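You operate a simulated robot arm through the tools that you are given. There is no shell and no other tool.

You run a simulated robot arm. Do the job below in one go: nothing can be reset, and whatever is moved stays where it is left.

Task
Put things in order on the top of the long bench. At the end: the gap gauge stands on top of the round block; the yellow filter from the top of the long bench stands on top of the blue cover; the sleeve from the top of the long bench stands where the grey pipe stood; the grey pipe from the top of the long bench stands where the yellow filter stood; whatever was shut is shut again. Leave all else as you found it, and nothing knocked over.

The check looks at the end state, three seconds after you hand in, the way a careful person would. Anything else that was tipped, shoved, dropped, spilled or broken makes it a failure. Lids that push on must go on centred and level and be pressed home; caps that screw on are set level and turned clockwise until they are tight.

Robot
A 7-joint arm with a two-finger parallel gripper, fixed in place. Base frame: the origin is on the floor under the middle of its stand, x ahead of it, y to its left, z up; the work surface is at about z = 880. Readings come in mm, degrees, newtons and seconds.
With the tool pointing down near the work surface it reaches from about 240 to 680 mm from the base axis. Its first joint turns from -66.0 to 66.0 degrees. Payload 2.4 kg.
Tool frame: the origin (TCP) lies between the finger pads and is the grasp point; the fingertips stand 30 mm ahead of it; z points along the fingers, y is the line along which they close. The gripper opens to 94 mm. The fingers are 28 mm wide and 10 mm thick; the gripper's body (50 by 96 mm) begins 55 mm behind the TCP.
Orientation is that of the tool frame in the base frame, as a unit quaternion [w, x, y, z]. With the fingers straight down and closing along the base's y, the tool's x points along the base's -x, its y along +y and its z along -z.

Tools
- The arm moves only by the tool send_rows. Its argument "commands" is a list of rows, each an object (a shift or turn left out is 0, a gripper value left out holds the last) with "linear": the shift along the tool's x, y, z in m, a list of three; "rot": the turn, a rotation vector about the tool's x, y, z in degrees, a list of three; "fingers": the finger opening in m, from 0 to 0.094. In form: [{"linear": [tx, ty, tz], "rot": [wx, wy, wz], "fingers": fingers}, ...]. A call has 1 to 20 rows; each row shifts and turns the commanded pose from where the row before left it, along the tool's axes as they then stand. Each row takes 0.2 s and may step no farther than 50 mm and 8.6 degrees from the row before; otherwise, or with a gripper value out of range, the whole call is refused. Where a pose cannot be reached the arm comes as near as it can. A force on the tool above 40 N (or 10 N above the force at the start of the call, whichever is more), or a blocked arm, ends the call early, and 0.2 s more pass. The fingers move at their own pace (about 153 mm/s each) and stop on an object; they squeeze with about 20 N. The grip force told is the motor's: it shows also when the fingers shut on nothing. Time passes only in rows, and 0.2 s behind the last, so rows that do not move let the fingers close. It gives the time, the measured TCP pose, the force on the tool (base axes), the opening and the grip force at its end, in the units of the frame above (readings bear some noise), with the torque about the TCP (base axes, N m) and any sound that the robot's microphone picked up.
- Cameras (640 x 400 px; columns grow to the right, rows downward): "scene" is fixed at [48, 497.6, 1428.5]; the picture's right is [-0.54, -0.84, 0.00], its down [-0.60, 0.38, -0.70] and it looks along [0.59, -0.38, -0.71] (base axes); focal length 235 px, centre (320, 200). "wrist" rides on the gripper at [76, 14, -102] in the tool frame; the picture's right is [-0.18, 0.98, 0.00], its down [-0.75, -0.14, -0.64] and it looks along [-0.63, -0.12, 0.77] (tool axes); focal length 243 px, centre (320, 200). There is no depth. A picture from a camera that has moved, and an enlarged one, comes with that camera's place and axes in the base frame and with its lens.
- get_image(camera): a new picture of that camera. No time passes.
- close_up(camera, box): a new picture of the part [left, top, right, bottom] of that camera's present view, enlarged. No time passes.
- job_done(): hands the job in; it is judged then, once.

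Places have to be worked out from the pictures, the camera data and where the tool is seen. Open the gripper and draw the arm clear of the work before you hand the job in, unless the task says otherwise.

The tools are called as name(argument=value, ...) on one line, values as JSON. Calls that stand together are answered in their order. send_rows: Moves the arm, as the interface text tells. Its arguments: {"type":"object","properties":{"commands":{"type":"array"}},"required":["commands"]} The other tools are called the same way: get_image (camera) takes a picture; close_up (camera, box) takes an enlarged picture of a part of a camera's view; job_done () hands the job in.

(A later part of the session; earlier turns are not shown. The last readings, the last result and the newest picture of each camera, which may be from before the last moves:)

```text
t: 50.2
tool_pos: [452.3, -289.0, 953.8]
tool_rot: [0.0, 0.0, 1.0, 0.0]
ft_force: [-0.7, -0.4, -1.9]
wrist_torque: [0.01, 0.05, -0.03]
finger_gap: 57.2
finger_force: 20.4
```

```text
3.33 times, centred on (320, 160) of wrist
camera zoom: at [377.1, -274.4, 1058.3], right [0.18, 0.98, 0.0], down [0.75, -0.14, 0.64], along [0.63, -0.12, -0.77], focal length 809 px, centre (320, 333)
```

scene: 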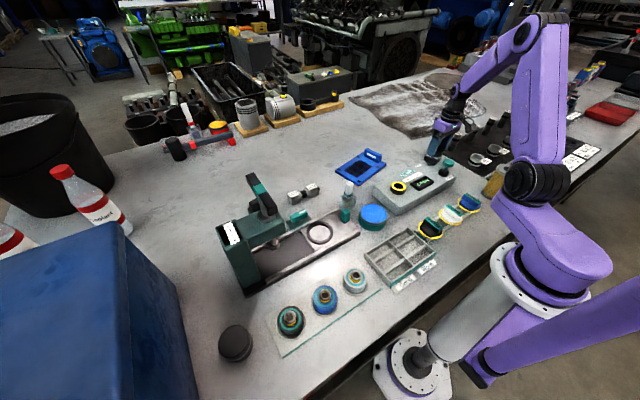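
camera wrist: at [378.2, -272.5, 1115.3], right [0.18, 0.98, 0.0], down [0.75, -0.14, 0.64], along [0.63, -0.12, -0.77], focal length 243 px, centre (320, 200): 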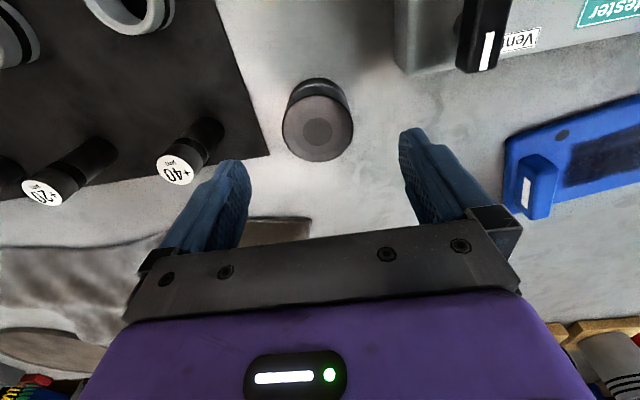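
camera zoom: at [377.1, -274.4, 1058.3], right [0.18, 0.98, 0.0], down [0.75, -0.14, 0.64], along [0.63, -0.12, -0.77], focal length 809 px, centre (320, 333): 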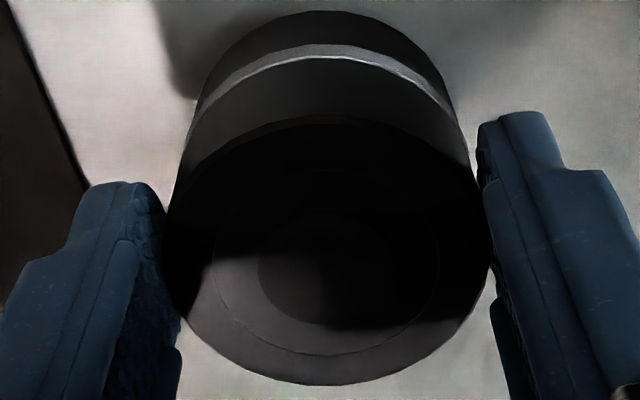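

The whole piece rises in one (about 160 g), so it's no loose lid. I set it back down exactly where it was and release it.

send_rows(commands=[{"linear": [0, 0, 0.004]}, {"linear": [0, 0, 0.003]}, {"linear": [0, 0, 0.003]}, {"linear": [0, 0, 0]}, {"fingers": 0.065}, {"fingers": 0.094}, {"fingers": 0.094}, {"linear": [0, 0, -0.04]}, {"linear": [0, 0, -0.04]}, {"linear": [0, 0, -0.04]}, {"linear": [0, 0, 0]}])

get_image(camera="wrist")

close_up(camera="scene", box=[540, 50, 640, 130])

close_up(camera="scene", box=[540, 120, 640, 200])

```text
t: 52.6
tool_pos: [454.3, -287.5, 1063.5]
tool_rot: [0.0, 0.0, 1.0, 0.0]
ft_force: [-0.7, 0.0, -0.1]
wrist_torque: [-0.01, 0.01, 0.04]
finger_gap: 94.2
finger_force: 0.0
```

```text
taken
camera wrist: at [377.9, -273.6, 1166.6], right [0.18, 0.98, 0.0], down [0.75, -0.14, 0.64], along [0.63, -0.12, -0.77], focal length 243 px, centre (320, 200)
```

wrist: 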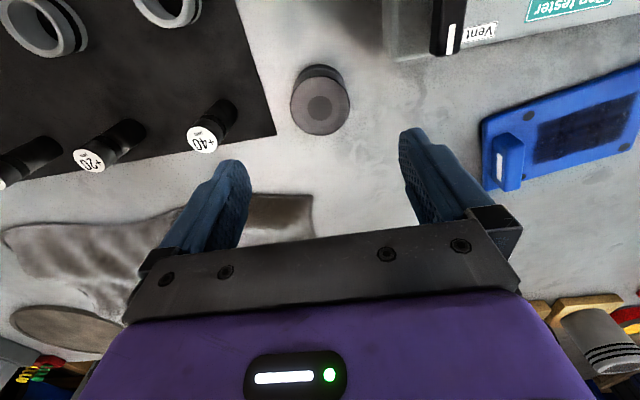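

```text
5.00 times, centred on (590, 90) of scene
camera zoom: at [48.0, 497.6, 1428.5], right [-0.54, -0.84, 0.0], down [-0.6, 0.38, -0.7], along [0.59, -0.38, -0.71], focal length 1174 px, centre (-1030, 750)
```

zoom: 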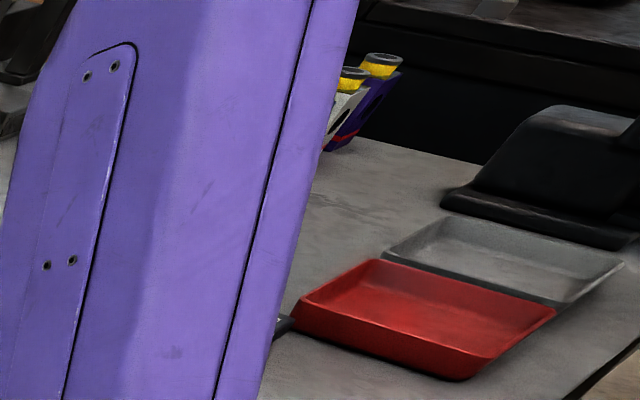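

```text
5.00 times, centred on (590, 160) of scene
camera zoom: at [48.0, 497.6, 1428.5], right [-0.54, -0.84, 0.0], down [-0.6, 0.38, -0.7], along [0.59, -0.38, -0.71], focal length 1174 px, centre (-1030, 400)
```

zoom: 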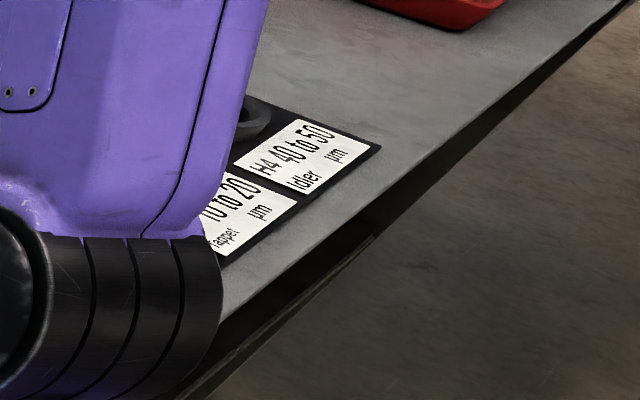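

Both cameras have a blind spot behind the bush press (roughly x 450–600, y 380–540). I raise the arm and go to look there.

send_rows(commands=[{"linear": [0, 0, -0.045]}, {"linear": [0, 0, -0.045]}, {"linear": [0, 0, -0.035]}, {"linear": [0, 0.049, 0]}, {"linear": [0, 0.049, 0]}, {"linear": [0, 0.049, 0]}, {"linear": [0, 0.049, 0]}, {"linear": [0, 0.049, 0]}, {"linear": [0, 0.049, 0]}, {"linear": [0, 0.049, 0]}, {"linear": [0, 0.049, 0]}, {"linear": [0, 0.049, 0]}, {"linear": [0, 0.049, 0]}, {"linear": [0, 0.049, 0]}, {"linear": [0, 0, 0]}])

send_rows(commands=[{"rot": [0, 0, -8.5]}, {"rot": [0, 0, -8.5]}, {"rot": [0, 0, -8.5]}, {"rot": [0, 0, -8.5]}, {"rot": [0, 0, -8.5]}, {"rot": [0, 0, -8.5]}, {"rot": [0, 0, -8.5]}, {"rot": [0, 0, -8.5]}, {"rot": [0, 0, -8.5]}, {"linear": [0, 0, 0]}, {"linear": [0, 0, 0]}])

get_image(camera="wrist")

```text
t: 55.8
tool_pos: [454.0, 250.3, 1192.4]
tool_rot: [0.0, 0.001, 1.0, -0.001]
ft_force: [0.3, 0.4, -0.1]
wrist_torque: [0.02, -0.02, 0.01]
finger_gap: 94.1
finger_force: 0.0
```

```text
t: 58.2
tool_pos: [454.0, 249.9, 1190.5]
tool_rot: [-0.001, -0.62, 0.785, 0.0]
ft_force: [0.0, -0.2, 0.2]
wrist_torque: [0.01, -0.02, -0.02]
finger_gap: 94.0
finger_force: 0.0
```

```text
taken
camera wrist: at [422.0, 180.1, 1293.4], right [-0.91, 0.41, 0.0], down [0.31, 0.7, 0.64], along [0.26, 0.59, -0.77], focal length 243 px, centre (320, 200)
```

wrist: 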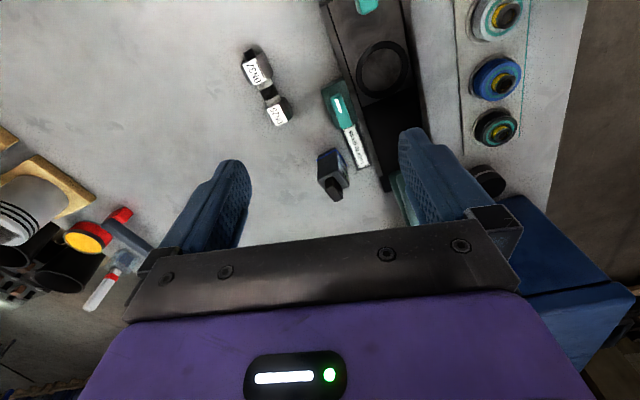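

Nothing stands behind the press. I check the gauge mats again in high zoom, with the arm now out of that sightline.

get_image(camera="scene")

close_up(camera="scene", box=[440, 110, 520, 160])

close_up(camera="scene", box=[400, 50, 500, 110])

close_up(camera="wrist", box=[240, 120, 420, 245])

```text
taken
```

scene: 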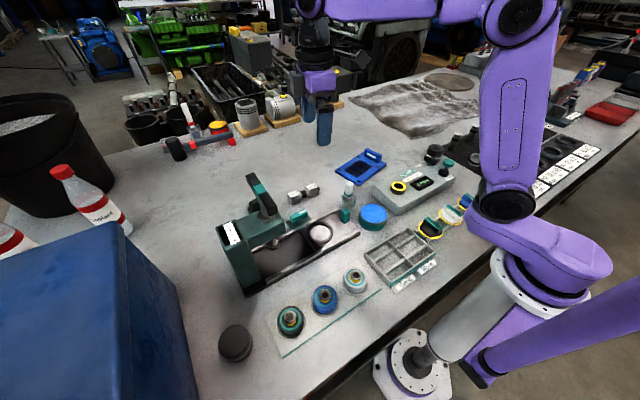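

```text
8.00 times, centred on (480, 135) of scene
camera zoom: at [48.0, 497.6, 1428.5], right [-0.54, -0.84, 0.0], down [-0.6, 0.38, -0.7], along [0.59, -0.38, -0.71], focal length 1879 px, centre (-960, 720)
```

zoom: 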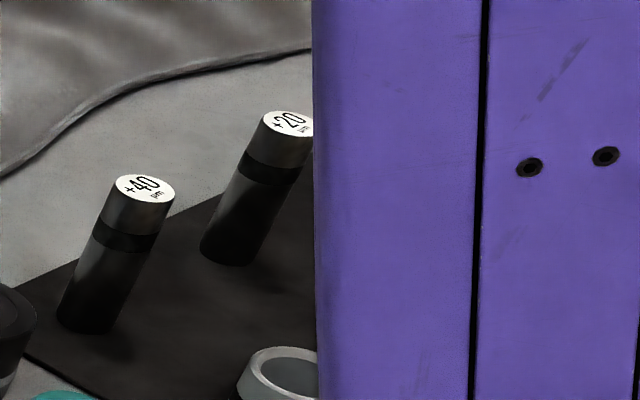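

```text
6.40 times, centred on (450, 80) of scene
camera zoom: at [48.0, 497.6, 1428.5], right [-0.54, -0.84, 0.0], down [-0.6, 0.38, -0.7], along [0.59, -0.38, -0.71], focal length 1503 px, centre (-512, 968)
```

zoom: 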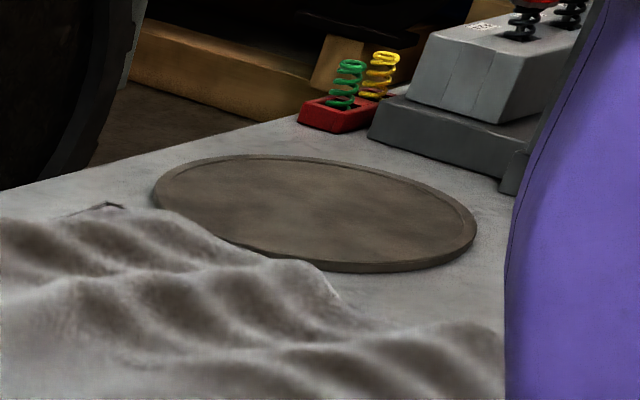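

```text
3.20 times, centred on (330, 182) of wrist
camera zoom: at [422.0, 180.1, 1293.4], right [-0.91, 0.41, 0.0], down [0.31, 0.7, 0.64], along [0.26, 0.59, -0.77], focal length 776 px, centre (288, 256)
```

zoom: 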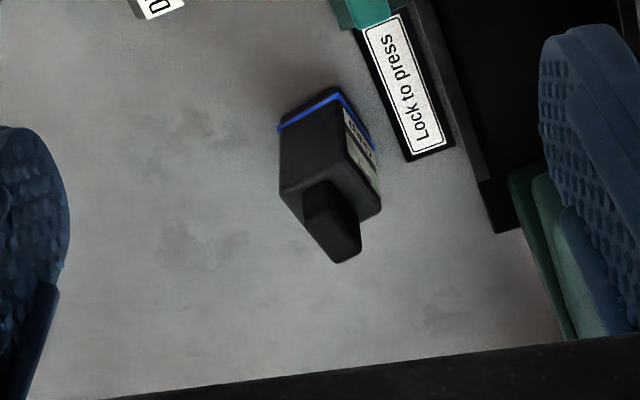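

The gap gauge is an upright block with a knob. I now go to read the label on the round tin from the side.

send_rows(commands=[{"rot": [0, 0, -8.5]}, {"linear": [0.045, 0.0173, 0]}, {"linear": [0.045, 0.0173, 0]}, {"linear": [0.045, 0.0173, 0]}, {"linear": [0.045, 0.0173, 0]}, {"linear": [0.045, 0.0173, 0]}, {"linear": [0.045, 0.0173, 0]}, {"rot": [0, -8.5, 0]}, {"rot": [0, -8.5, 0]}, {"rot": [0, -8.5, 0]}, {"rot": [0, -8.5, 0]}, {"linear": [0.0242, 0, 0.0359]}, {"linear": [0.0242, 0, 0.0359]}, {"linear": [0.0242, 0, 0.0359]}, {"linear": [0, 0, 0]}, {"linear": [0, 0, 0]}])

get_image(camera="wrist")

```text
t: 61.6
tool_pos: [325.2, -6.5, 1058.1]
tool_rot: [0.216, -0.646, 0.705, 0.197]
ft_force: [0.8, 0.2, 0.7]
wrist_torque: [0.02, 0.02, 0.02]
finger_gap: 94.1
finger_force: 0.1
```

```text
taken
camera wrist: at [301.6, -124.9, 1101.4], right [-0.97, 0.24, 0.1], down [0.16, 0.25, 0.95], along [0.2, 0.94, -0.28], focal length 243 px, centre (320, 200)
```

wrist: 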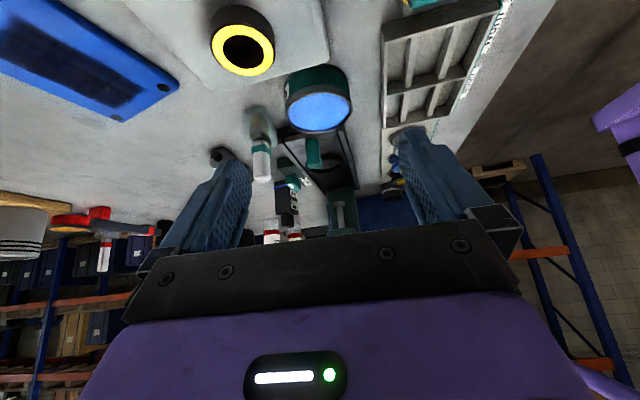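

close_up(camera="wrist", box=[270, 50, 370, 150])

close_up(camera="wrist", box=[230, 100, 380, 250])

close_up(camera="wrist", box=[0, 0, 190, 130])

```text
4.00 times, centred on (320, 100) of wrist
camera zoom: at [301.6, -124.9, 1101.4], right [-0.97, 0.24, 0.1], down [0.16, 0.25, 0.95], along [0.2, 0.94, -0.28], focal length 970 px, centre (320, 600)
```

zoom: 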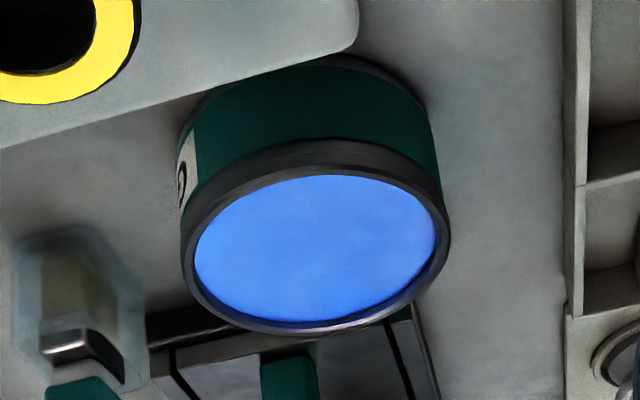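

```text
2.67 times, centred on (305, 175) of wrist
camera zoom: at [301.6, -124.9, 1101.4], right [-0.97, 0.24, 0.1], down [0.16, 0.25, 0.95], along [0.2, 0.94, -0.28], focal length 647 px, centre (360, 267)
```

zoom: 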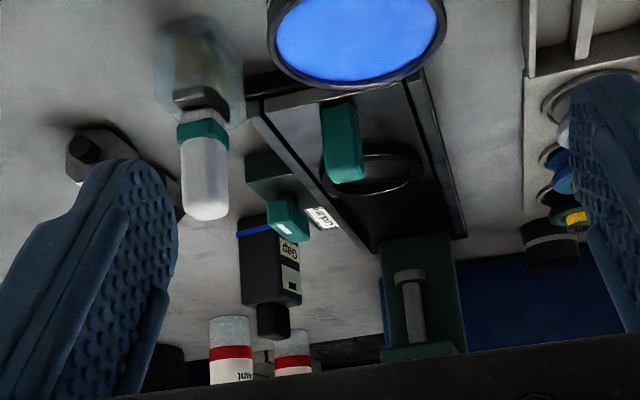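

```text
3.08 times, centred on (95, 65) of wrist
camera zoom: at [301.6, -124.9, 1101.4], right [-0.97, 0.24, 0.1], down [0.16, 0.25, 0.95], along [0.2, 0.94, -0.28], focal length 746 px, centre (1012, 615)
```

zoom: 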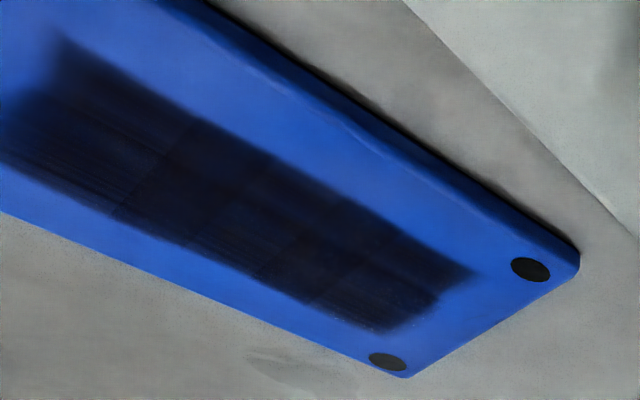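

The tin is open-topped, not a lid. Next idea: the black round pieces could be hollow covers with something beneath; I return to the right-hand one to lift it fully and look underneath.

send_rows(commands=[{"linear": [-0.0242, 0, -0.0359]}, {"linear": [-0.0242, 0, -0.0359]}, {"linear": [-0.0242, 0, -0.0359]}, {"rot": [0, 8.5, 0]}, {"rot": [0, 8.5, 0]}, {"rot": [0, 8.5, 0]}, {"rot": [0, 8.5, 0]}, {"rot": [0, 0, 8.5]}, {"rot": [0, 0, 8.5]}, {"rot": [0, 0, 8.5]}, {"rot": [0, 0, 8.5]}, {"rot": [0, 0, 8.5]}, {"rot": [0, 0, 8.5]}, {"rot": [0, 0, 8.5]}, {"rot": [0, 0, 8.5]}, {"rot": [0, 0, 8.5]}, {"rot": [0, 0, 8.5]}, {"linear": [0, 0, 0]}])

send_rows(commands=[{"linear": [-0.0215, -0.044, 0]}, {"linear": [-0.0215, -0.044, 0]}, {"linear": [-0.0215, -0.044, 0]}, {"linear": [-0.0215, -0.044, 0]}, {"linear": [-0.0215, -0.044, 0]}, {"linear": [-0.0215, -0.044, 0]}, {"linear": [0, 0, 0.043]}, {"linear": [0, 0, 0.043]}, {"linear": [0, 0, 0.043]}, {"linear": [0, 0, 0.043]}, {"linear": [0, 0, 0]}, {"linear": [0, 0, 0]}])

close_up(camera="wrist", box=[240, 80, 400, 180])

```text
t: 65.4
tool_pos: [326.3, -9.6, 1190.8]
tool_rot: [0.001, 0.002, 1.0, 0.0]
ft_force: [0.0, 0.5, 0.2]
wrist_torque: [-0.02, 0.02, -0.01]
finger_gap: 94.1
finger_force: 0.0
```

```text
t: 68.0
tool_pos: [457.9, -270.5, 1019.7]
tool_rot: [0.0, 0.0, 1.0, 0.0]
ft_force: [-0.1, 0.4, 0.2]
wrist_torque: [0.0, -0.03, -0.01]
finger_gap: 93.7
finger_force: 0.0
```

```text
4.00 times, centred on (320, 130) of wrist
camera zoom: at [380.8, -256.2, 1122.7], right [0.18, 0.98, 0.0], down [0.75, -0.14, 0.64], along [0.63, -0.12, -0.77], focal length 970 px, centre (320, 480)
```

zoom: 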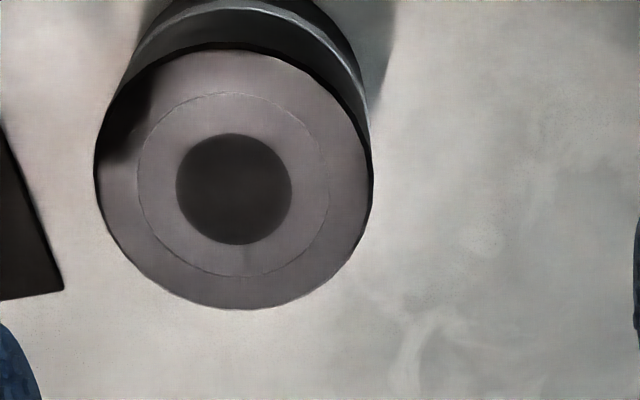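

send_rows(commands=[{"linear": [0.0005, -0.0174, 0]}, {"linear": [0, 0, 0.045]}, {"linear": [0, 0, 0.045]}, {"linear": [0, 0, 0]}, {"linear": [0, 0, 0]}, {"fingers": 0.045}, {"fingers": 0.045}, {"fingers": 0.045}])

send_rows(commands=[{"linear": [0, 0, -0.005]}, {"linear": [0, 0, -0.01]}, {"linear": [0, 0, -0.02]}, {"linear": [0, 0, -0.035]}, {"linear": [0, 0, -0.035]}, {"linear": [0, 0, 0]}, {"linear": [0, 0, 0]}])

close_up(camera="scene", box=[394, 105, 474, 175])

get_image(camera="wrist")

```text
t: 69.8
tool_pos: [456.0, -289.4, 928.8]
tool_rot: [0.001, 0.0, 1.0, 0.0]
ft_force: [0.3, 0.3, 0.5]
wrist_torque: [0.0, 0.03, 0.01]
finger_gap: 58.1
finger_force: 20.1
```

```text
t: 71.4
tool_pos: [454.4, -289.8, 1034.2]
tool_rot: [0.0, 0.0, 1.0, 0.0]
ft_force: [0.0, 0.4, -3.3]
wrist_torque: [0.02, 0.01, 0.0]
finger_gap: 57.8
finger_force: 19.9
```

```text
5.71 times, centred on (434, 140) of scene
camera zoom: at [48.0, 497.5, 1428.5], right [-0.54, -0.84, 0.0], down [-0.6, 0.38, -0.7], along [0.59, -0.38, -0.71], focal length 1342 px, centre (-331, 543)
```

zoom: 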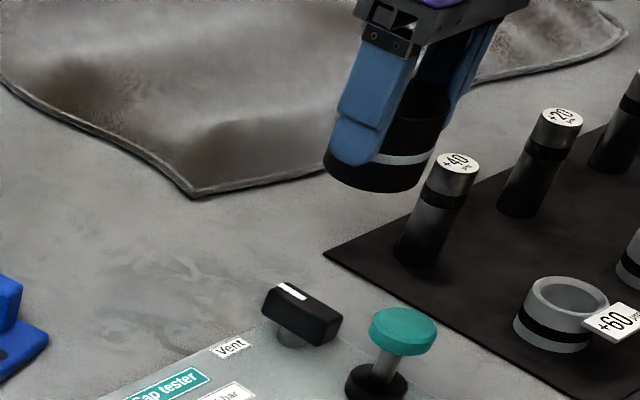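

```text
taken
camera wrist: at [378.7, -275.3, 1138.5], right [0.18, 0.98, 0.0], down [0.75, -0.14, 0.64], along [0.63, -0.12, -0.77], focal length 243 px, centre (320, 200)
```

wrist: 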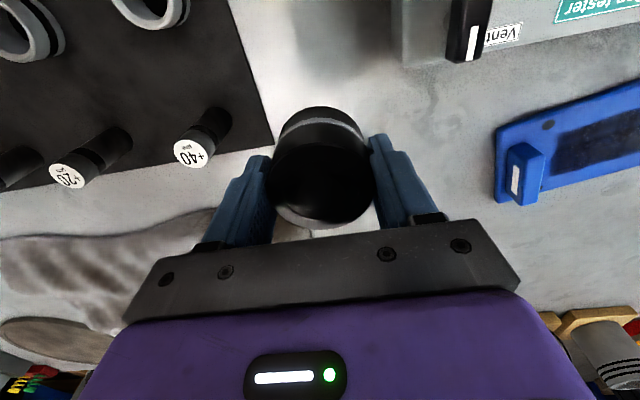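

Nothing is beneath and it is one body of about 0.3 kg. I lower it back onto its spot and release.

send_rows(commands=[{"linear": [0, 0, 0.035]}, {"linear": [0, 0, 0.035]}, {"linear": [0, 0, 0.02]}, {"linear": [0, 0, 0.01]}, {"linear": [0, 0, 0.005]}, {"linear": [0, 0, 0]}, {"linear": [0, 0, 0]}])

```text
t: 73.0
tool_pos: [454.3, -290.5, 927.6]
tool_rot: [0.0, -0.001, 1.0, 0.001]
ft_force: [-0.3, -0.5, -3.2]
wrist_torque: [0.03, -0.01, 0.01]
finger_gap: 57.9
finger_force: 20.0
```

send_rows(commands=[{"linear": [0, 0, 0.001]}, {"linear": [0, 0, 0]}])

close_up(camera="scene", box=[404, 120, 468, 170])

```text
t: 73.6
tool_pos: [454.5, -290.8, 927.7]
tool_rot: [-0.001, 0.0, 1.0, 0.0]
ft_force: [-3.0, 0.7, 3.5]
wrist_torque: [-0.07, 0.22, -0.11]
finger_gap: 57.8
finger_force: 19.9
```

```text
8.00 times, centred on (436, 145) of scene
camera zoom: at [47.9, 497.6, 1428.5], right [-0.54, -0.84, 0.0], down [-0.6, 0.38, -0.7], along [0.59, -0.38, -0.71], focal length 1879 px, centre (-608, 640)
```

zoom: 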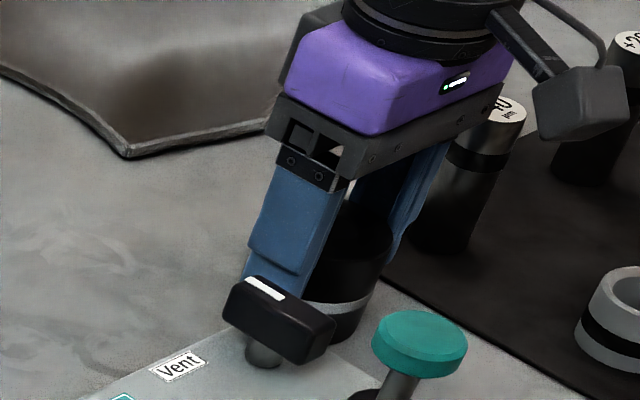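

Contact with the bench felt; I release and rise.

send_rows(commands=[{"fingers": 0.065}, {"fingers": 0.094}, {"fingers": 0.094}, {"linear": [0, 0, -0.04]}, {"linear": [0, 0, -0.045]}, {"linear": [0, 0, -0.045]}, {"linear": [0, 0, -0.045]}, {"linear": [0, 0, -0.045]}, {"linear": [0, 0, -0.04]}, {"linear": [0, 0, 0]}, {"linear": [0, 0, 0]}])

get_image(camera="wrist")

get_image(camera="scene")

```text
t: 76.0
tool_pos: [456.1, -292.9, 1187.2]
tool_rot: [0.0, 0.0, 1.0, -0.001]
ft_force: [0.3, 0.9, 0.9]
wrist_torque: [0.0, 0.0, -0.04]
finger_gap: 94.0
finger_force: 0.1
```

```text
taken
camera wrist: at [380.0, -278.7, 1290.4], right [0.18, 0.98, 0.0], down [0.75, -0.14, 0.64], along [0.63, -0.12, -0.77], focal length 243 px, centre (320, 200)
```

wrist: 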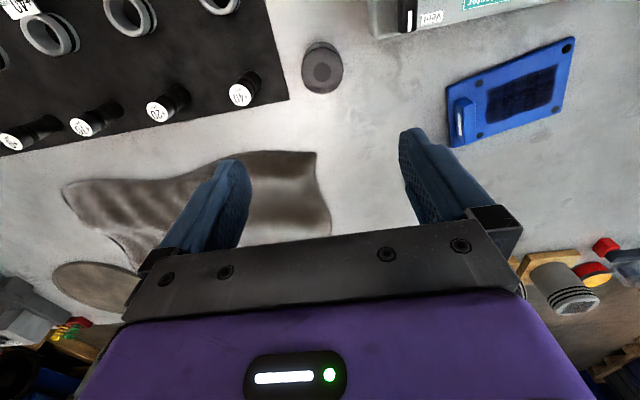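

```text
taken
```

scene: 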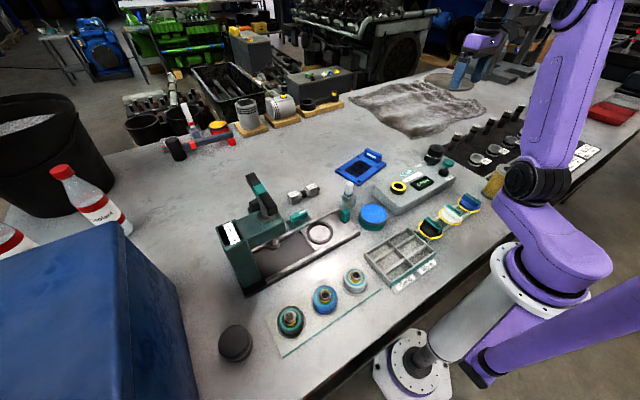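

I still miss the sleeve and grey pipe; the area just right of the filter near the bench's front edge has been hidden by the arm. I look there with the wrist camera turned.

send_rows(commands=[{"linear": [0.045, 0.02, 0]}, {"linear": [0.045, 0.02, 0]}, {"linear": [0.04, 0.02, 0]}, {"rot": [0, 0, 8.5]}, {"rot": [0, 0, 8.5]}, {"rot": [0, 0, 8.5]}, {"rot": [0, 0, 8.5]}, {"rot": [0, 0, 8.5]}, {"rot": [0, 0, 8.5]}, {"rot": [0, 0, 8.5]}, {"rot": [0, 0, 8.5]}, {"rot": [0, 0, 8.5]}, {"rot": [0, 0, 8.5]}, {"linear": [0, 0, 0]}, {"linear": [0, 0, 0]}])

get_image(camera="wrist")

get_image(camera="scene")

```text
t: 79.2
tool_pos: [325.3, -230.3, 1187.0]
tool_rot: [0.0, 0.677, 0.736, 0.0]
ft_force: [-0.4, -0.5, -0.1]
wrist_torque: [0.0, 0.04, -0.03]
finger_gap: 94.1
finger_force: 0.0
```

```text
taken
camera wrist: at [332.6, -152.8, 1291.7], right [1.0, -0.1, 0.0], down [-0.08, -0.76, 0.64], along [-0.06, -0.64, -0.77], focal length 243 px, centre (320, 200)
```

wrist: 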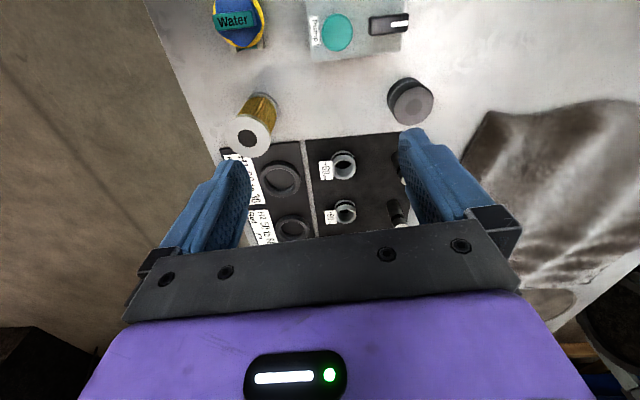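

```text
taken
```

scene: 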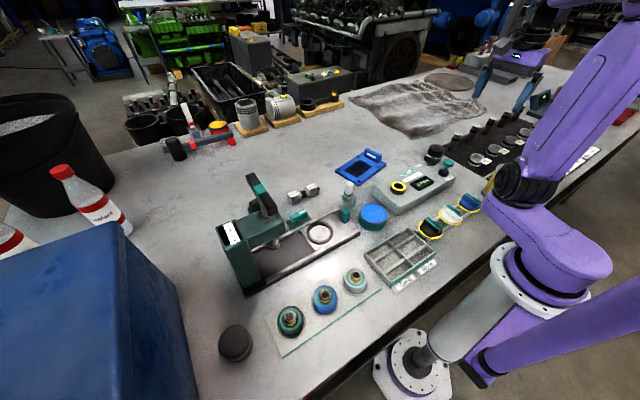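

close_up(camera="wrist", box=[200, 70, 300, 180])

close_up(camera="wrist", box=[140, 0, 440, 180])

```text
3.64 times, centred on (250, 125) of wrist
camera zoom: at [332.6, -152.8, 1291.7], right [1.0, -0.1, 0.0], down [-0.08, -0.76, 0.64], along [-0.06, -0.64, -0.77], focal length 882 px, centre (574, 473)
```

zoom: 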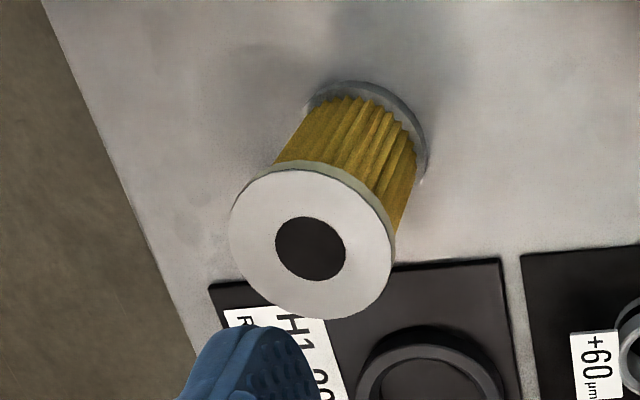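

```text
2.13 times, centred on (290, 90) of wrist
camera zoom: at [332.6, -152.8, 1291.7], right [1.0, -0.1, 0.0], down [-0.08, -0.76, 0.64], along [-0.06, -0.64, -0.77], focal length 518 px, centre (384, 435)
```

zoom: 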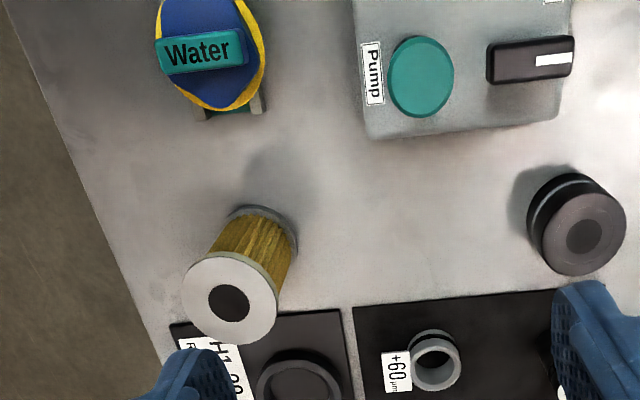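

The filter's bore is drawn flush like the disc on the right-hand black cylinder, so that one may be the sleeve and the plain left one the round block (or a pot). I go over at safe height to examine the left one.

send_rows(commands=[{"rot": [0, 0, -8.5]}, {"rot": [0, 0, -8.5]}, {"rot": [0, 0, -8.5]}, {"rot": [0, 0, -8.5]}, {"rot": [0, 0, -8.5]}, {"rot": [0, 0, -8.5]}, {"rot": [0, 0, -8.5]}, {"rot": [0, 0, -8.5]}, {"rot": [0, 0, -8.5]}, {"rot": [0, 0, -8.5]}, {"linear": [0, 0, -0.045]}, {"linear": [0, 0.02, -0.045]}, {"linear": [0, 0.048, 0]}, {"linear": [0, 0.048, 0]}, {"linear": [0, 0.048, 0]}, {"linear": [0, 0.048, 0]}, {"linear": [0, 0.048, 0]}, {"linear": [0, 0.048, 0]}, {"linear": [0, 0.048, 0]}, {"linear": [0, 0.048, 0]}])

send_rows(commands=[{"linear": [0, 0.048, 0]}, {"linear": [0, 0.048, 0]}, {"linear": [0, 0.048, 0]}, {"linear": [0.01, 0.047, 0]}, {"linear": [0.02, 0.045, 0]}, {"linear": [0.02, 0.045, 0]}, {"linear": [0.02, 0.045, 0]}, {"linear": [0, 0, 0]}, {"linear": [0, 0, 0]}])

get_image(camera="wrist")

get_image(camera="scene")

```text
t: 83.4
tool_pos: [325.8, 173.9, 1278.5]
tool_rot: [0.0, 0.001, 1.0, -0.001]
ft_force: [-0.1, 0.6, -0.4]
wrist_torque: [-0.03, 0.01, -0.02]
finger_gap: 94.0
finger_force: 0.1
```

```text
t: 85.4
tool_pos: [252.4, 502.9, 1273.6]
tool_rot: [0.0, 0.0, 1.0, 0.0]
ft_force: [-0.2, -0.3, -0.6]
wrist_torque: [0.05, 0.01, -0.02]
finger_gap: 93.8
finger_force: 0.0
```

```text
taken
camera wrist: at [176.7, 516.8, 1377.0], right [0.18, 0.98, 0.0], down [0.75, -0.14, 0.64], along [0.63, -0.12, -0.77], focal length 243 px, centre (320, 200)
```

wrist: 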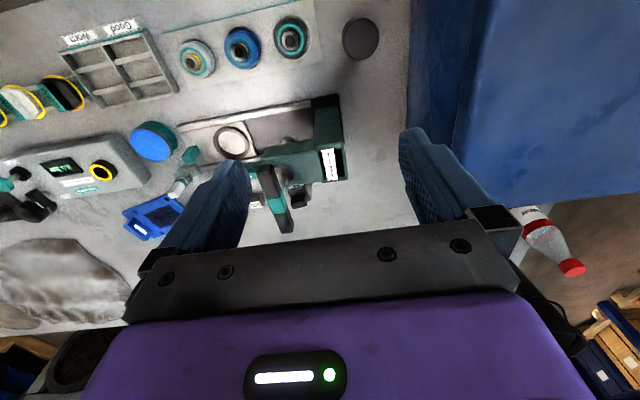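

```text
taken
```

scene: 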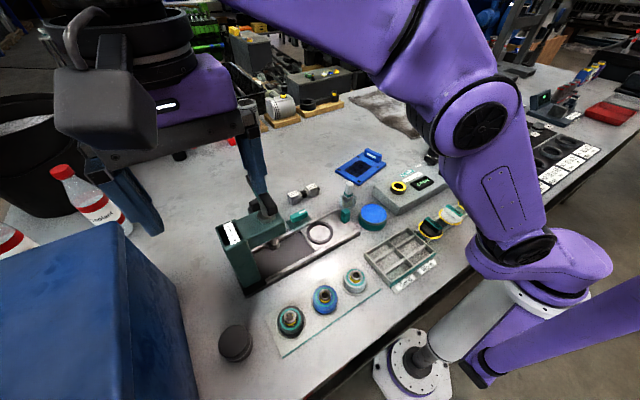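

close_up(camera="wrist", box=[240, 120, 420, 240])

close_up(camera="wrist", box=[400, 100, 640, 300])

close_up(camera="wrist", box=[320, 0, 400, 70])

```text
3.33 times, centred on (330, 180) of wrist
camera zoom: at [176.7, 516.8, 1377.0], right [0.18, 0.98, 0.0], down [0.75, -0.14, 0.64], along [0.63, -0.12, -0.77], focal length 809 px, centre (287, 267)
```

zoom: 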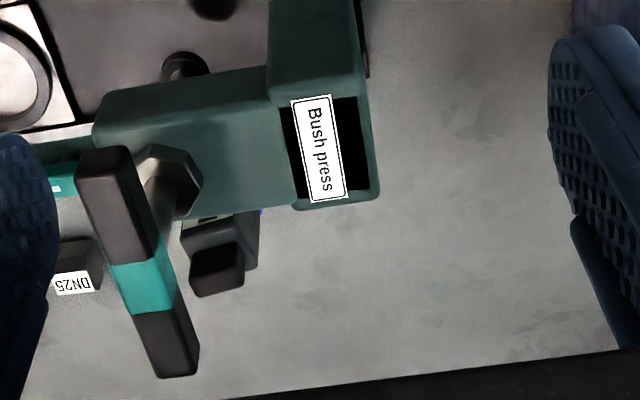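

```text
2.00 times, centred on (520, 200) of wrist
camera zoom: at [176.7, 516.8, 1377.0], right [0.18, 0.98, 0.0], down [0.75, -0.14, 0.64], along [0.63, -0.12, -0.77], focal length 485 px, centre (-80, 200)
```

zoom: 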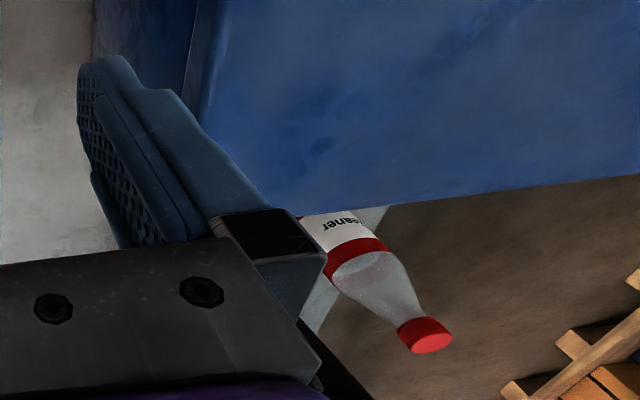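

```text
5.71 times, centred on (360, 35) of wrist
camera zoom: at [176.7, 516.8, 1377.0], right [0.18, 0.98, 0.0], down [0.75, -0.14, 0.64], along [0.63, -0.12, -0.77], focal length 1386 px, centre (91, 1143)
```

zoom: 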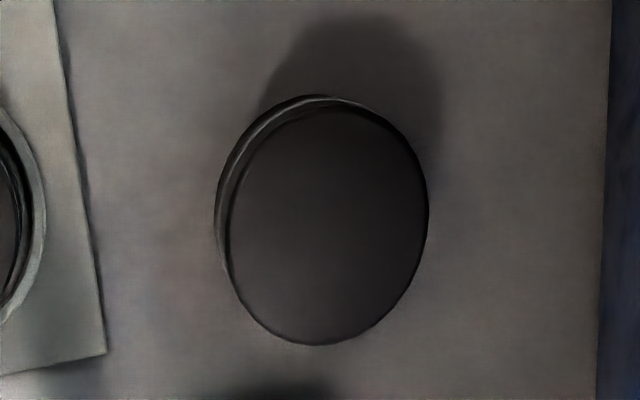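

I move above the left plain cylinder, estimated at about (237, 569).

send_rows(commands=[{"linear": [0.008, 0.033, 0]}, {"linear": [0.007, 0.033, 0]}, {"linear": [0, 0, 0.045]}, {"linear": [0, 0, 0.045]}, {"linear": [0, 0, 0.045]}, {"linear": [0, 0, 0.045]}, {"linear": [0, 0, 0.045]}, {"linear": [0, 0, 0]}, {"linear": [0, 0, 0]}])

get_image(camera="wrist")

get_image(camera="scene")

```text
t: 87.4
tool_pos: [228.7, 544.3, 1028.1]
tool_rot: [0.0, 0.001, 1.0, 0.0]
ft_force: [-0.2, 0.3, 0.6]
wrist_torque: [0.0, 0.03, -0.02]
finger_gap: 93.9
finger_force: 0.1
out of reach, approached as far as the arm can: row 1, 2
```

```text
taken
camera wrist: at [152.3, 558.1, 1131.2], right [0.18, 0.98, 0.0], down [0.75, -0.14, 0.64], along [0.63, -0.12, -0.77], focal length 243 px, centre (320, 200)
```

wrist: 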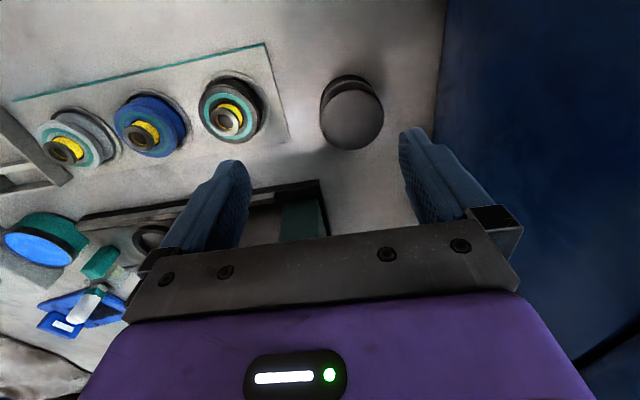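

```text
taken
```

scene: 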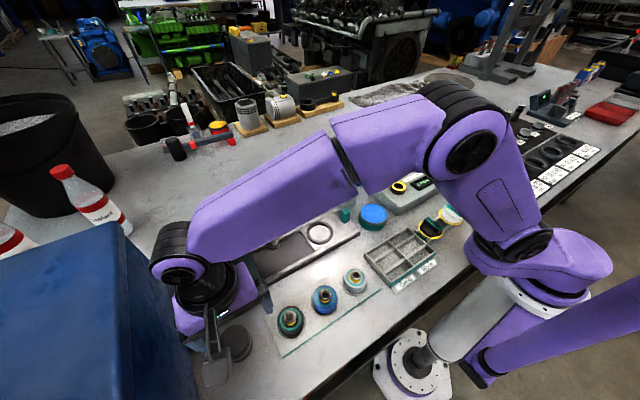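

The arm stopped about 25 mm short; the piece appears at about (233, 570). I try moving outward toward it.

send_rows(commands=[{"linear": [-0.006, 0.014, 0]}, {"linear": [-0.004, 0.012, 0]}, {"linear": [0, 0, 0]}, {"linear": [0, 0, 0]}])

get_image(camera="wrist")

close_up(camera="wrist", box=[270, 70, 400, 170])

```text
t: 88.4
tool_pos: [239.8, 566.9, 1027.5]
tool_rot: [0.0, 0.0, 1.0, 0.0]
ft_force: [0.1, -0.1, 0.5]
wrist_torque: [-0.02, 0.01, -0.01]
finger_gap: 93.5
finger_force: 0.0
```

```text
taken
camera wrist: at [162.2, 582.2, 1131.1], right [0.18, 0.98, 0.0], down [0.75, -0.14, 0.64], along [0.63, -0.12, -0.77], focal length 243 px, centre (320, 200)
```

wrist: 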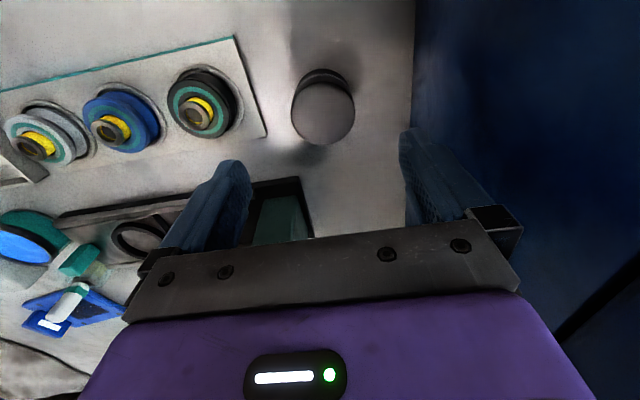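

```text
4.00 times, centred on (335, 120) of wrist
camera zoom: at [162.2, 582.2, 1131.1], right [0.18, 0.98, 0.0], down [0.75, -0.14, 0.64], along [0.63, -0.12, -0.77], focal length 970 px, centre (260, 520)
```

zoom: 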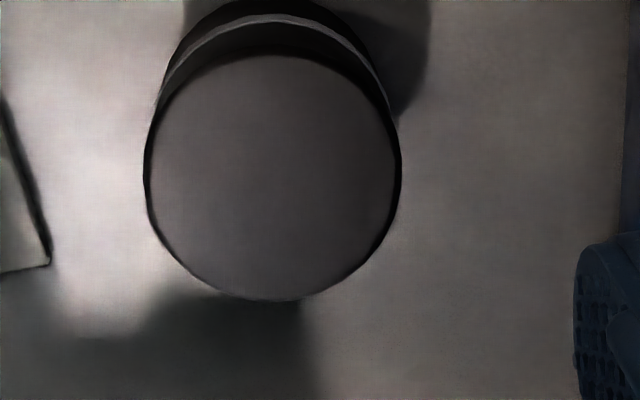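

It can be reached: centre is about (237.5, 570.5). I lower so the tips grip only above the band, close and lift a little to see if it is a lid.

send_rows(commands=[{"linear": [0.002, 0.0035, 0]}, {"linear": [0, 0, 0.043]}, {"linear": [0, 0, 0.042]}, {"linear": [0, 0, 0]}, {"linear": [0, 0, 0]}, {"fingers": 0.045}, {"fingers": 0.045}, {"fingers": 0.045}])

close_up(camera="scene", box=[160, 290, 290, 390])

close_up(camera="wrist", box=[240, 100, 400, 220])

```text
t: 90.2
tool_pos: [238.6, 572.1, 941.6]
tool_rot: [0.0, 0.0, 1.0, -0.001]
ft_force: [0.8, -2.9, 0.1]
wrist_torque: [-0.26, 0.1, 0.06]
finger_gap: 55.0
finger_force: 19.6
```

```text
4.00 times, centred on (225, 340) of scene
camera zoom: at [48.0, 497.5, 1428.5], right [-0.54, -0.84, 0.0], down [-0.6, 0.38, -0.7], along [0.59, -0.38, -0.71], focal length 939 px, centre (700, -360)
```

zoom: 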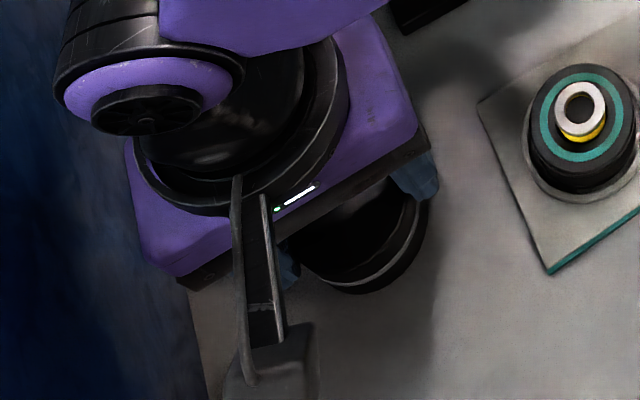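

```text
3.33 times, centred on (320, 160) of wrist
camera zoom: at [161.6, 587.0, 1045.3], right [0.18, 0.98, 0.0], down [0.75, -0.14, 0.64], along [0.63, -0.12, -0.77], focal length 809 px, centre (320, 333)
```

zoom: 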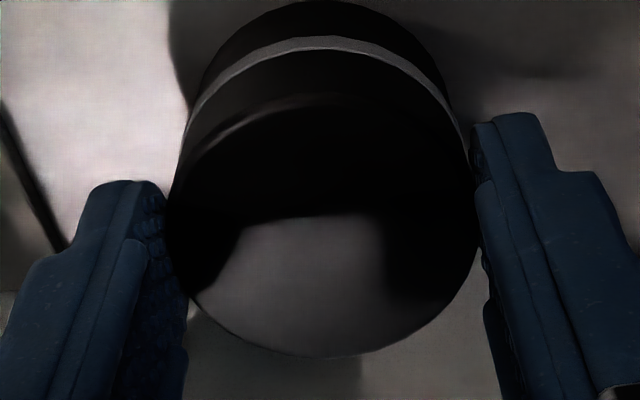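

send_rows(commands=[{"linear": [0, 0, -0.003]}, {"linear": [0, 0, -0.003]}, {"linear": [0, 0, -0.004]}, {"linear": [0, 0, 0]}, {"linear": [0, 0, 0]}])

close_up(camera="scene", box=[160, 290, 290, 390])

close_up(camera="wrist", box=[240, 100, 400, 220])

```text
t: 91.4
tool_pos: [238.6, 570.7, 953.2]
tool_rot: [0.0, -0.001, 1.0, 0.0]
ft_force: [0.8, -0.5, -7.5]
wrist_torque: [0.02, 0.05, -0.02]
finger_gap: 55.0
finger_force: 20.0
```

```text
4.00 times, centred on (225, 340) of scene
camera zoom: at [48.0, 497.7, 1428.4], right [-0.54, -0.84, 0.0], down [-0.6, 0.38, -0.7], along [0.59, -0.38, -0.71], focal length 939 px, centre (700, -360)
```

zoom: 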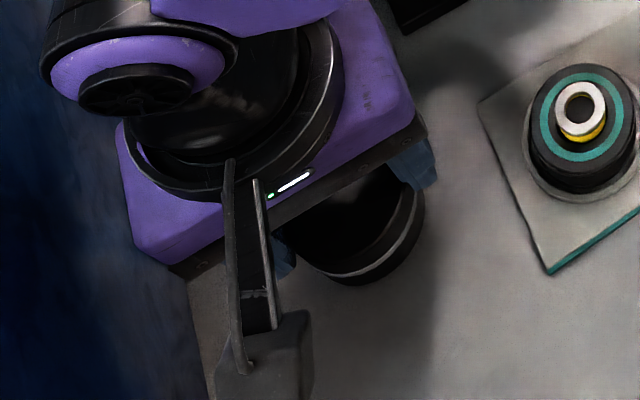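

```text
3.33 times, centred on (320, 160) of wrist
camera zoom: at [162.4, 585.4, 1056.7], right [0.18, 0.98, 0.0], down [0.75, -0.14, 0.64], along [0.63, -0.12, -0.77], focal length 809 px, centre (320, 333)
```

zoom: 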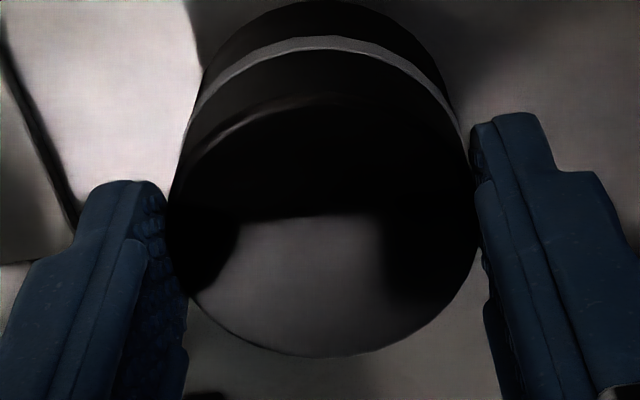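

It weighs about 0.76 kg as one solid body: that is the round block. The lighter bored one (0.33 kg) by the tester must be the sleeve. I set the block back down.

send_rows(commands=[{"linear": [0, 0.001, 0.004]}, {"linear": [0, 0, 0.003]}, {"linear": [0, 0, 0.002]}, {"linear": [0, 0, 0.001]}, {"linear": [0, 0, 0]}])

```text
t: 92.6
tool_pos: [238.0, 570.5, 944.4]
tool_rot: [0.0, 0.0, 1.0, 0.0]
ft_force: [0.3, -0.3, -7.9]
wrist_torque: [-0.02, 0.02, 0.01]
finger_gap: 55.1
finger_force: 19.9
```

send_rows(commands=[{"linear": [0, 0, 0.001]}, {"linear": [0, 0, 0.001]}, {"linear": [0, 0, 0]}])

```text
t: 93.4
tool_pos: [238.5, 570.5, 941.8]
tool_rot: [0.0, 0.001, 1.0, -0.001]
ft_force: [1.1, -0.9, -4.2]
wrist_torque: [-0.18, 0.03, 0.02]
finger_gap: 54.9
finger_force: 19.7
```

send_rows(commands=[{"linear": [0, 0, 0.0008]}, {"linear": [0, 0, 0]}, {"fingers": 0.062}, {"fingers": 0.094}, {"fingers": 0.094}, {"linear": [0, 0, -0.04]}, {"linear": [0, 0, -0.045]}, {"linear": [0, 0, -0.045]}, {"linear": [0, 0, -0.045]}, {"linear": [0, 0, -0.045]}, {"linear": [0, 0, -0.045]}, {"linear": [0, 0, -0.045]}, {"linear": [0, 0, 0]}, {"linear": [0, 0, 0]}])

get_image(camera="wrist")

close_up(camera="wrist", box=[240, 20, 400, 140])

```text
t: 96.4
tool_pos: [233.8, 555.7, 1230.9]
tool_rot: [0.001, 0.0, 1.0, 0.001]
ft_force: [0.7, 0.7, -0.3]
wrist_torque: [0.01, -0.02, 0.03]
finger_gap: 93.9
finger_force: 0.0
out of reach, approached as far as the arm can: row 12
```

```text
taken
camera wrist: at [156.1, 571.0, 1334.4], right [0.18, 0.98, 0.0], down [0.75, -0.14, 0.64], along [0.63, -0.12, -0.77], focal length 243 px, centre (320, 200)
```

wrist: 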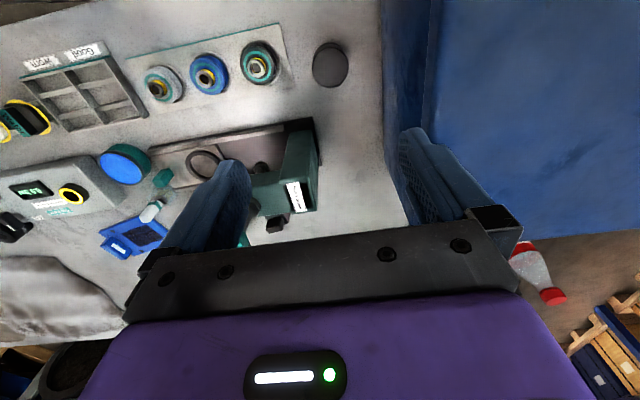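

```text
3.33 times, centred on (320, 80) of wrist
camera zoom: at [156.1, 571.0, 1334.4], right [0.18, 0.98, 0.0], down [0.75, -0.14, 0.64], along [0.63, -0.12, -0.77], focal length 809 px, centre (320, 600)
```

zoom: 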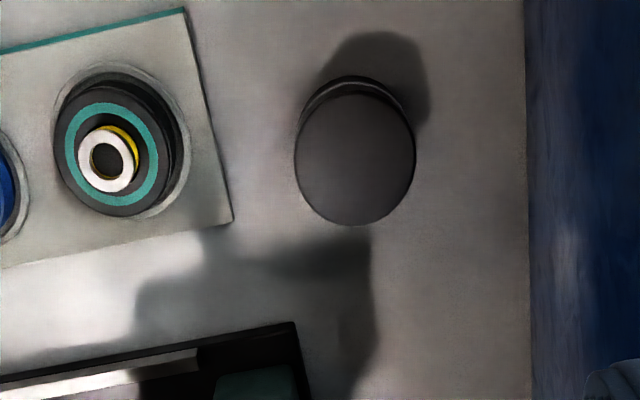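

The round block is back. I now scan the bench in fine scene tiles for a possibly camouflaged grey pipe while the arm is at the left.

get_image(camera="scene")

close_up(camera="scene", box=[380, 180, 480, 240])

close_up(camera="scene", box=[530, 110, 640, 200])

close_up(camera="scene", box=[280, 120, 400, 200])

close_up(camera="scene", box=[380, 130, 480, 200])

```text
taken
```

scene: 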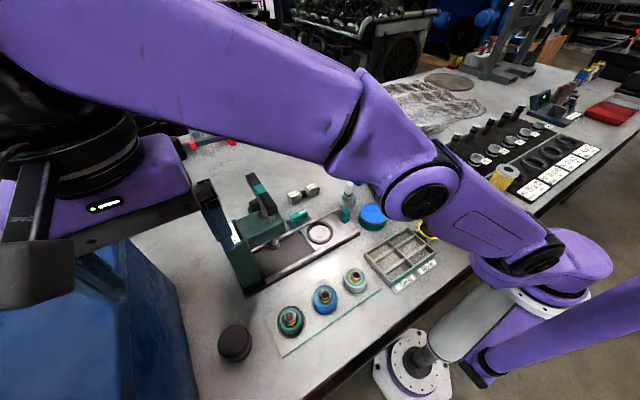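

```text
6.40 times, centred on (430, 210) of scene
camera zoom: at [48.0, 497.6, 1428.5], right [-0.54, -0.84, 0.0], down [-0.6, 0.38, -0.7], along [0.59, -0.38, -0.71], focal length 1503 px, centre (-384, 136)
```

zoom: 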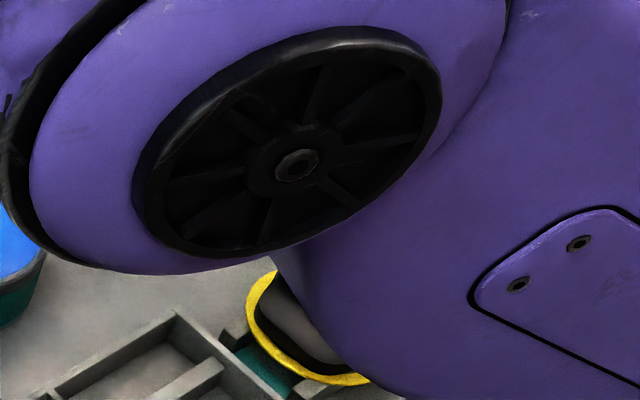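

```text
4.44 times, centred on (585, 155) of scene
camera zoom: at [48.0, 497.6, 1428.5], right [-0.54, -0.84, 0.0], down [-0.6, 0.38, -0.7], along [0.59, -0.38, -0.71], focal length 1044 px, centre (-858, 400)
```

zoom: 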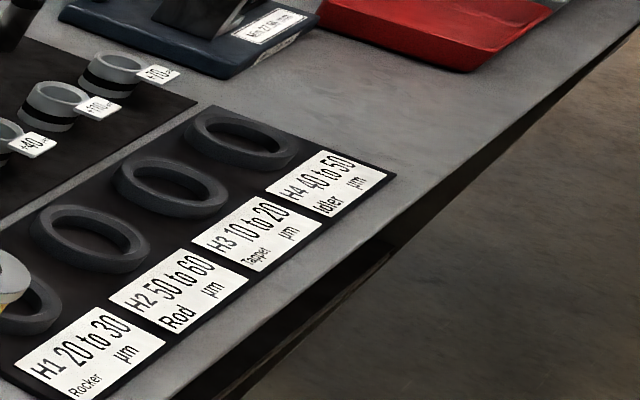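

```text
5.00 times, centred on (340, 160) of scene
camera zoom: at [48.0, 497.6, 1428.5], right [-0.54, -0.84, 0.0], down [-0.6, 0.38, -0.7], along [0.59, -0.38, -0.71], focal length 1174 px, centre (220, 400)
```

zoom: 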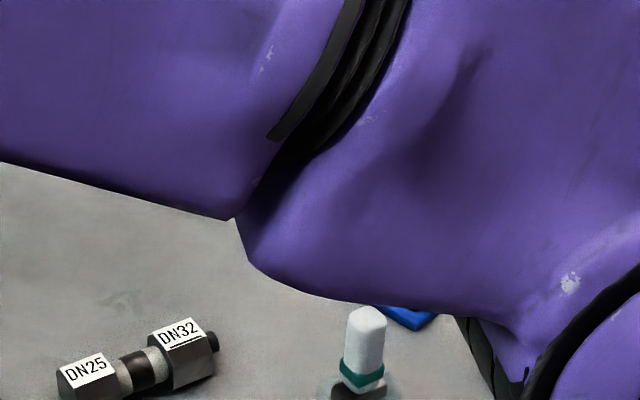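

```text
5.71 times, centred on (430, 165) of scene
camera zoom: at [48.0, 497.6, 1428.5], right [-0.54, -0.84, 0.0], down [-0.6, 0.38, -0.7], along [0.59, -0.38, -0.71], focal length 1342 px, centre (-309, 400)
```

zoom: 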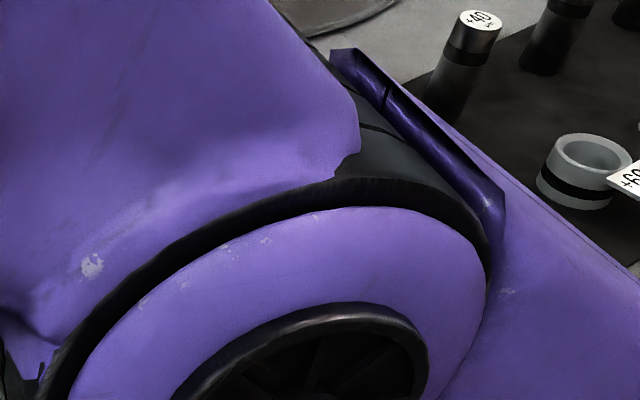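

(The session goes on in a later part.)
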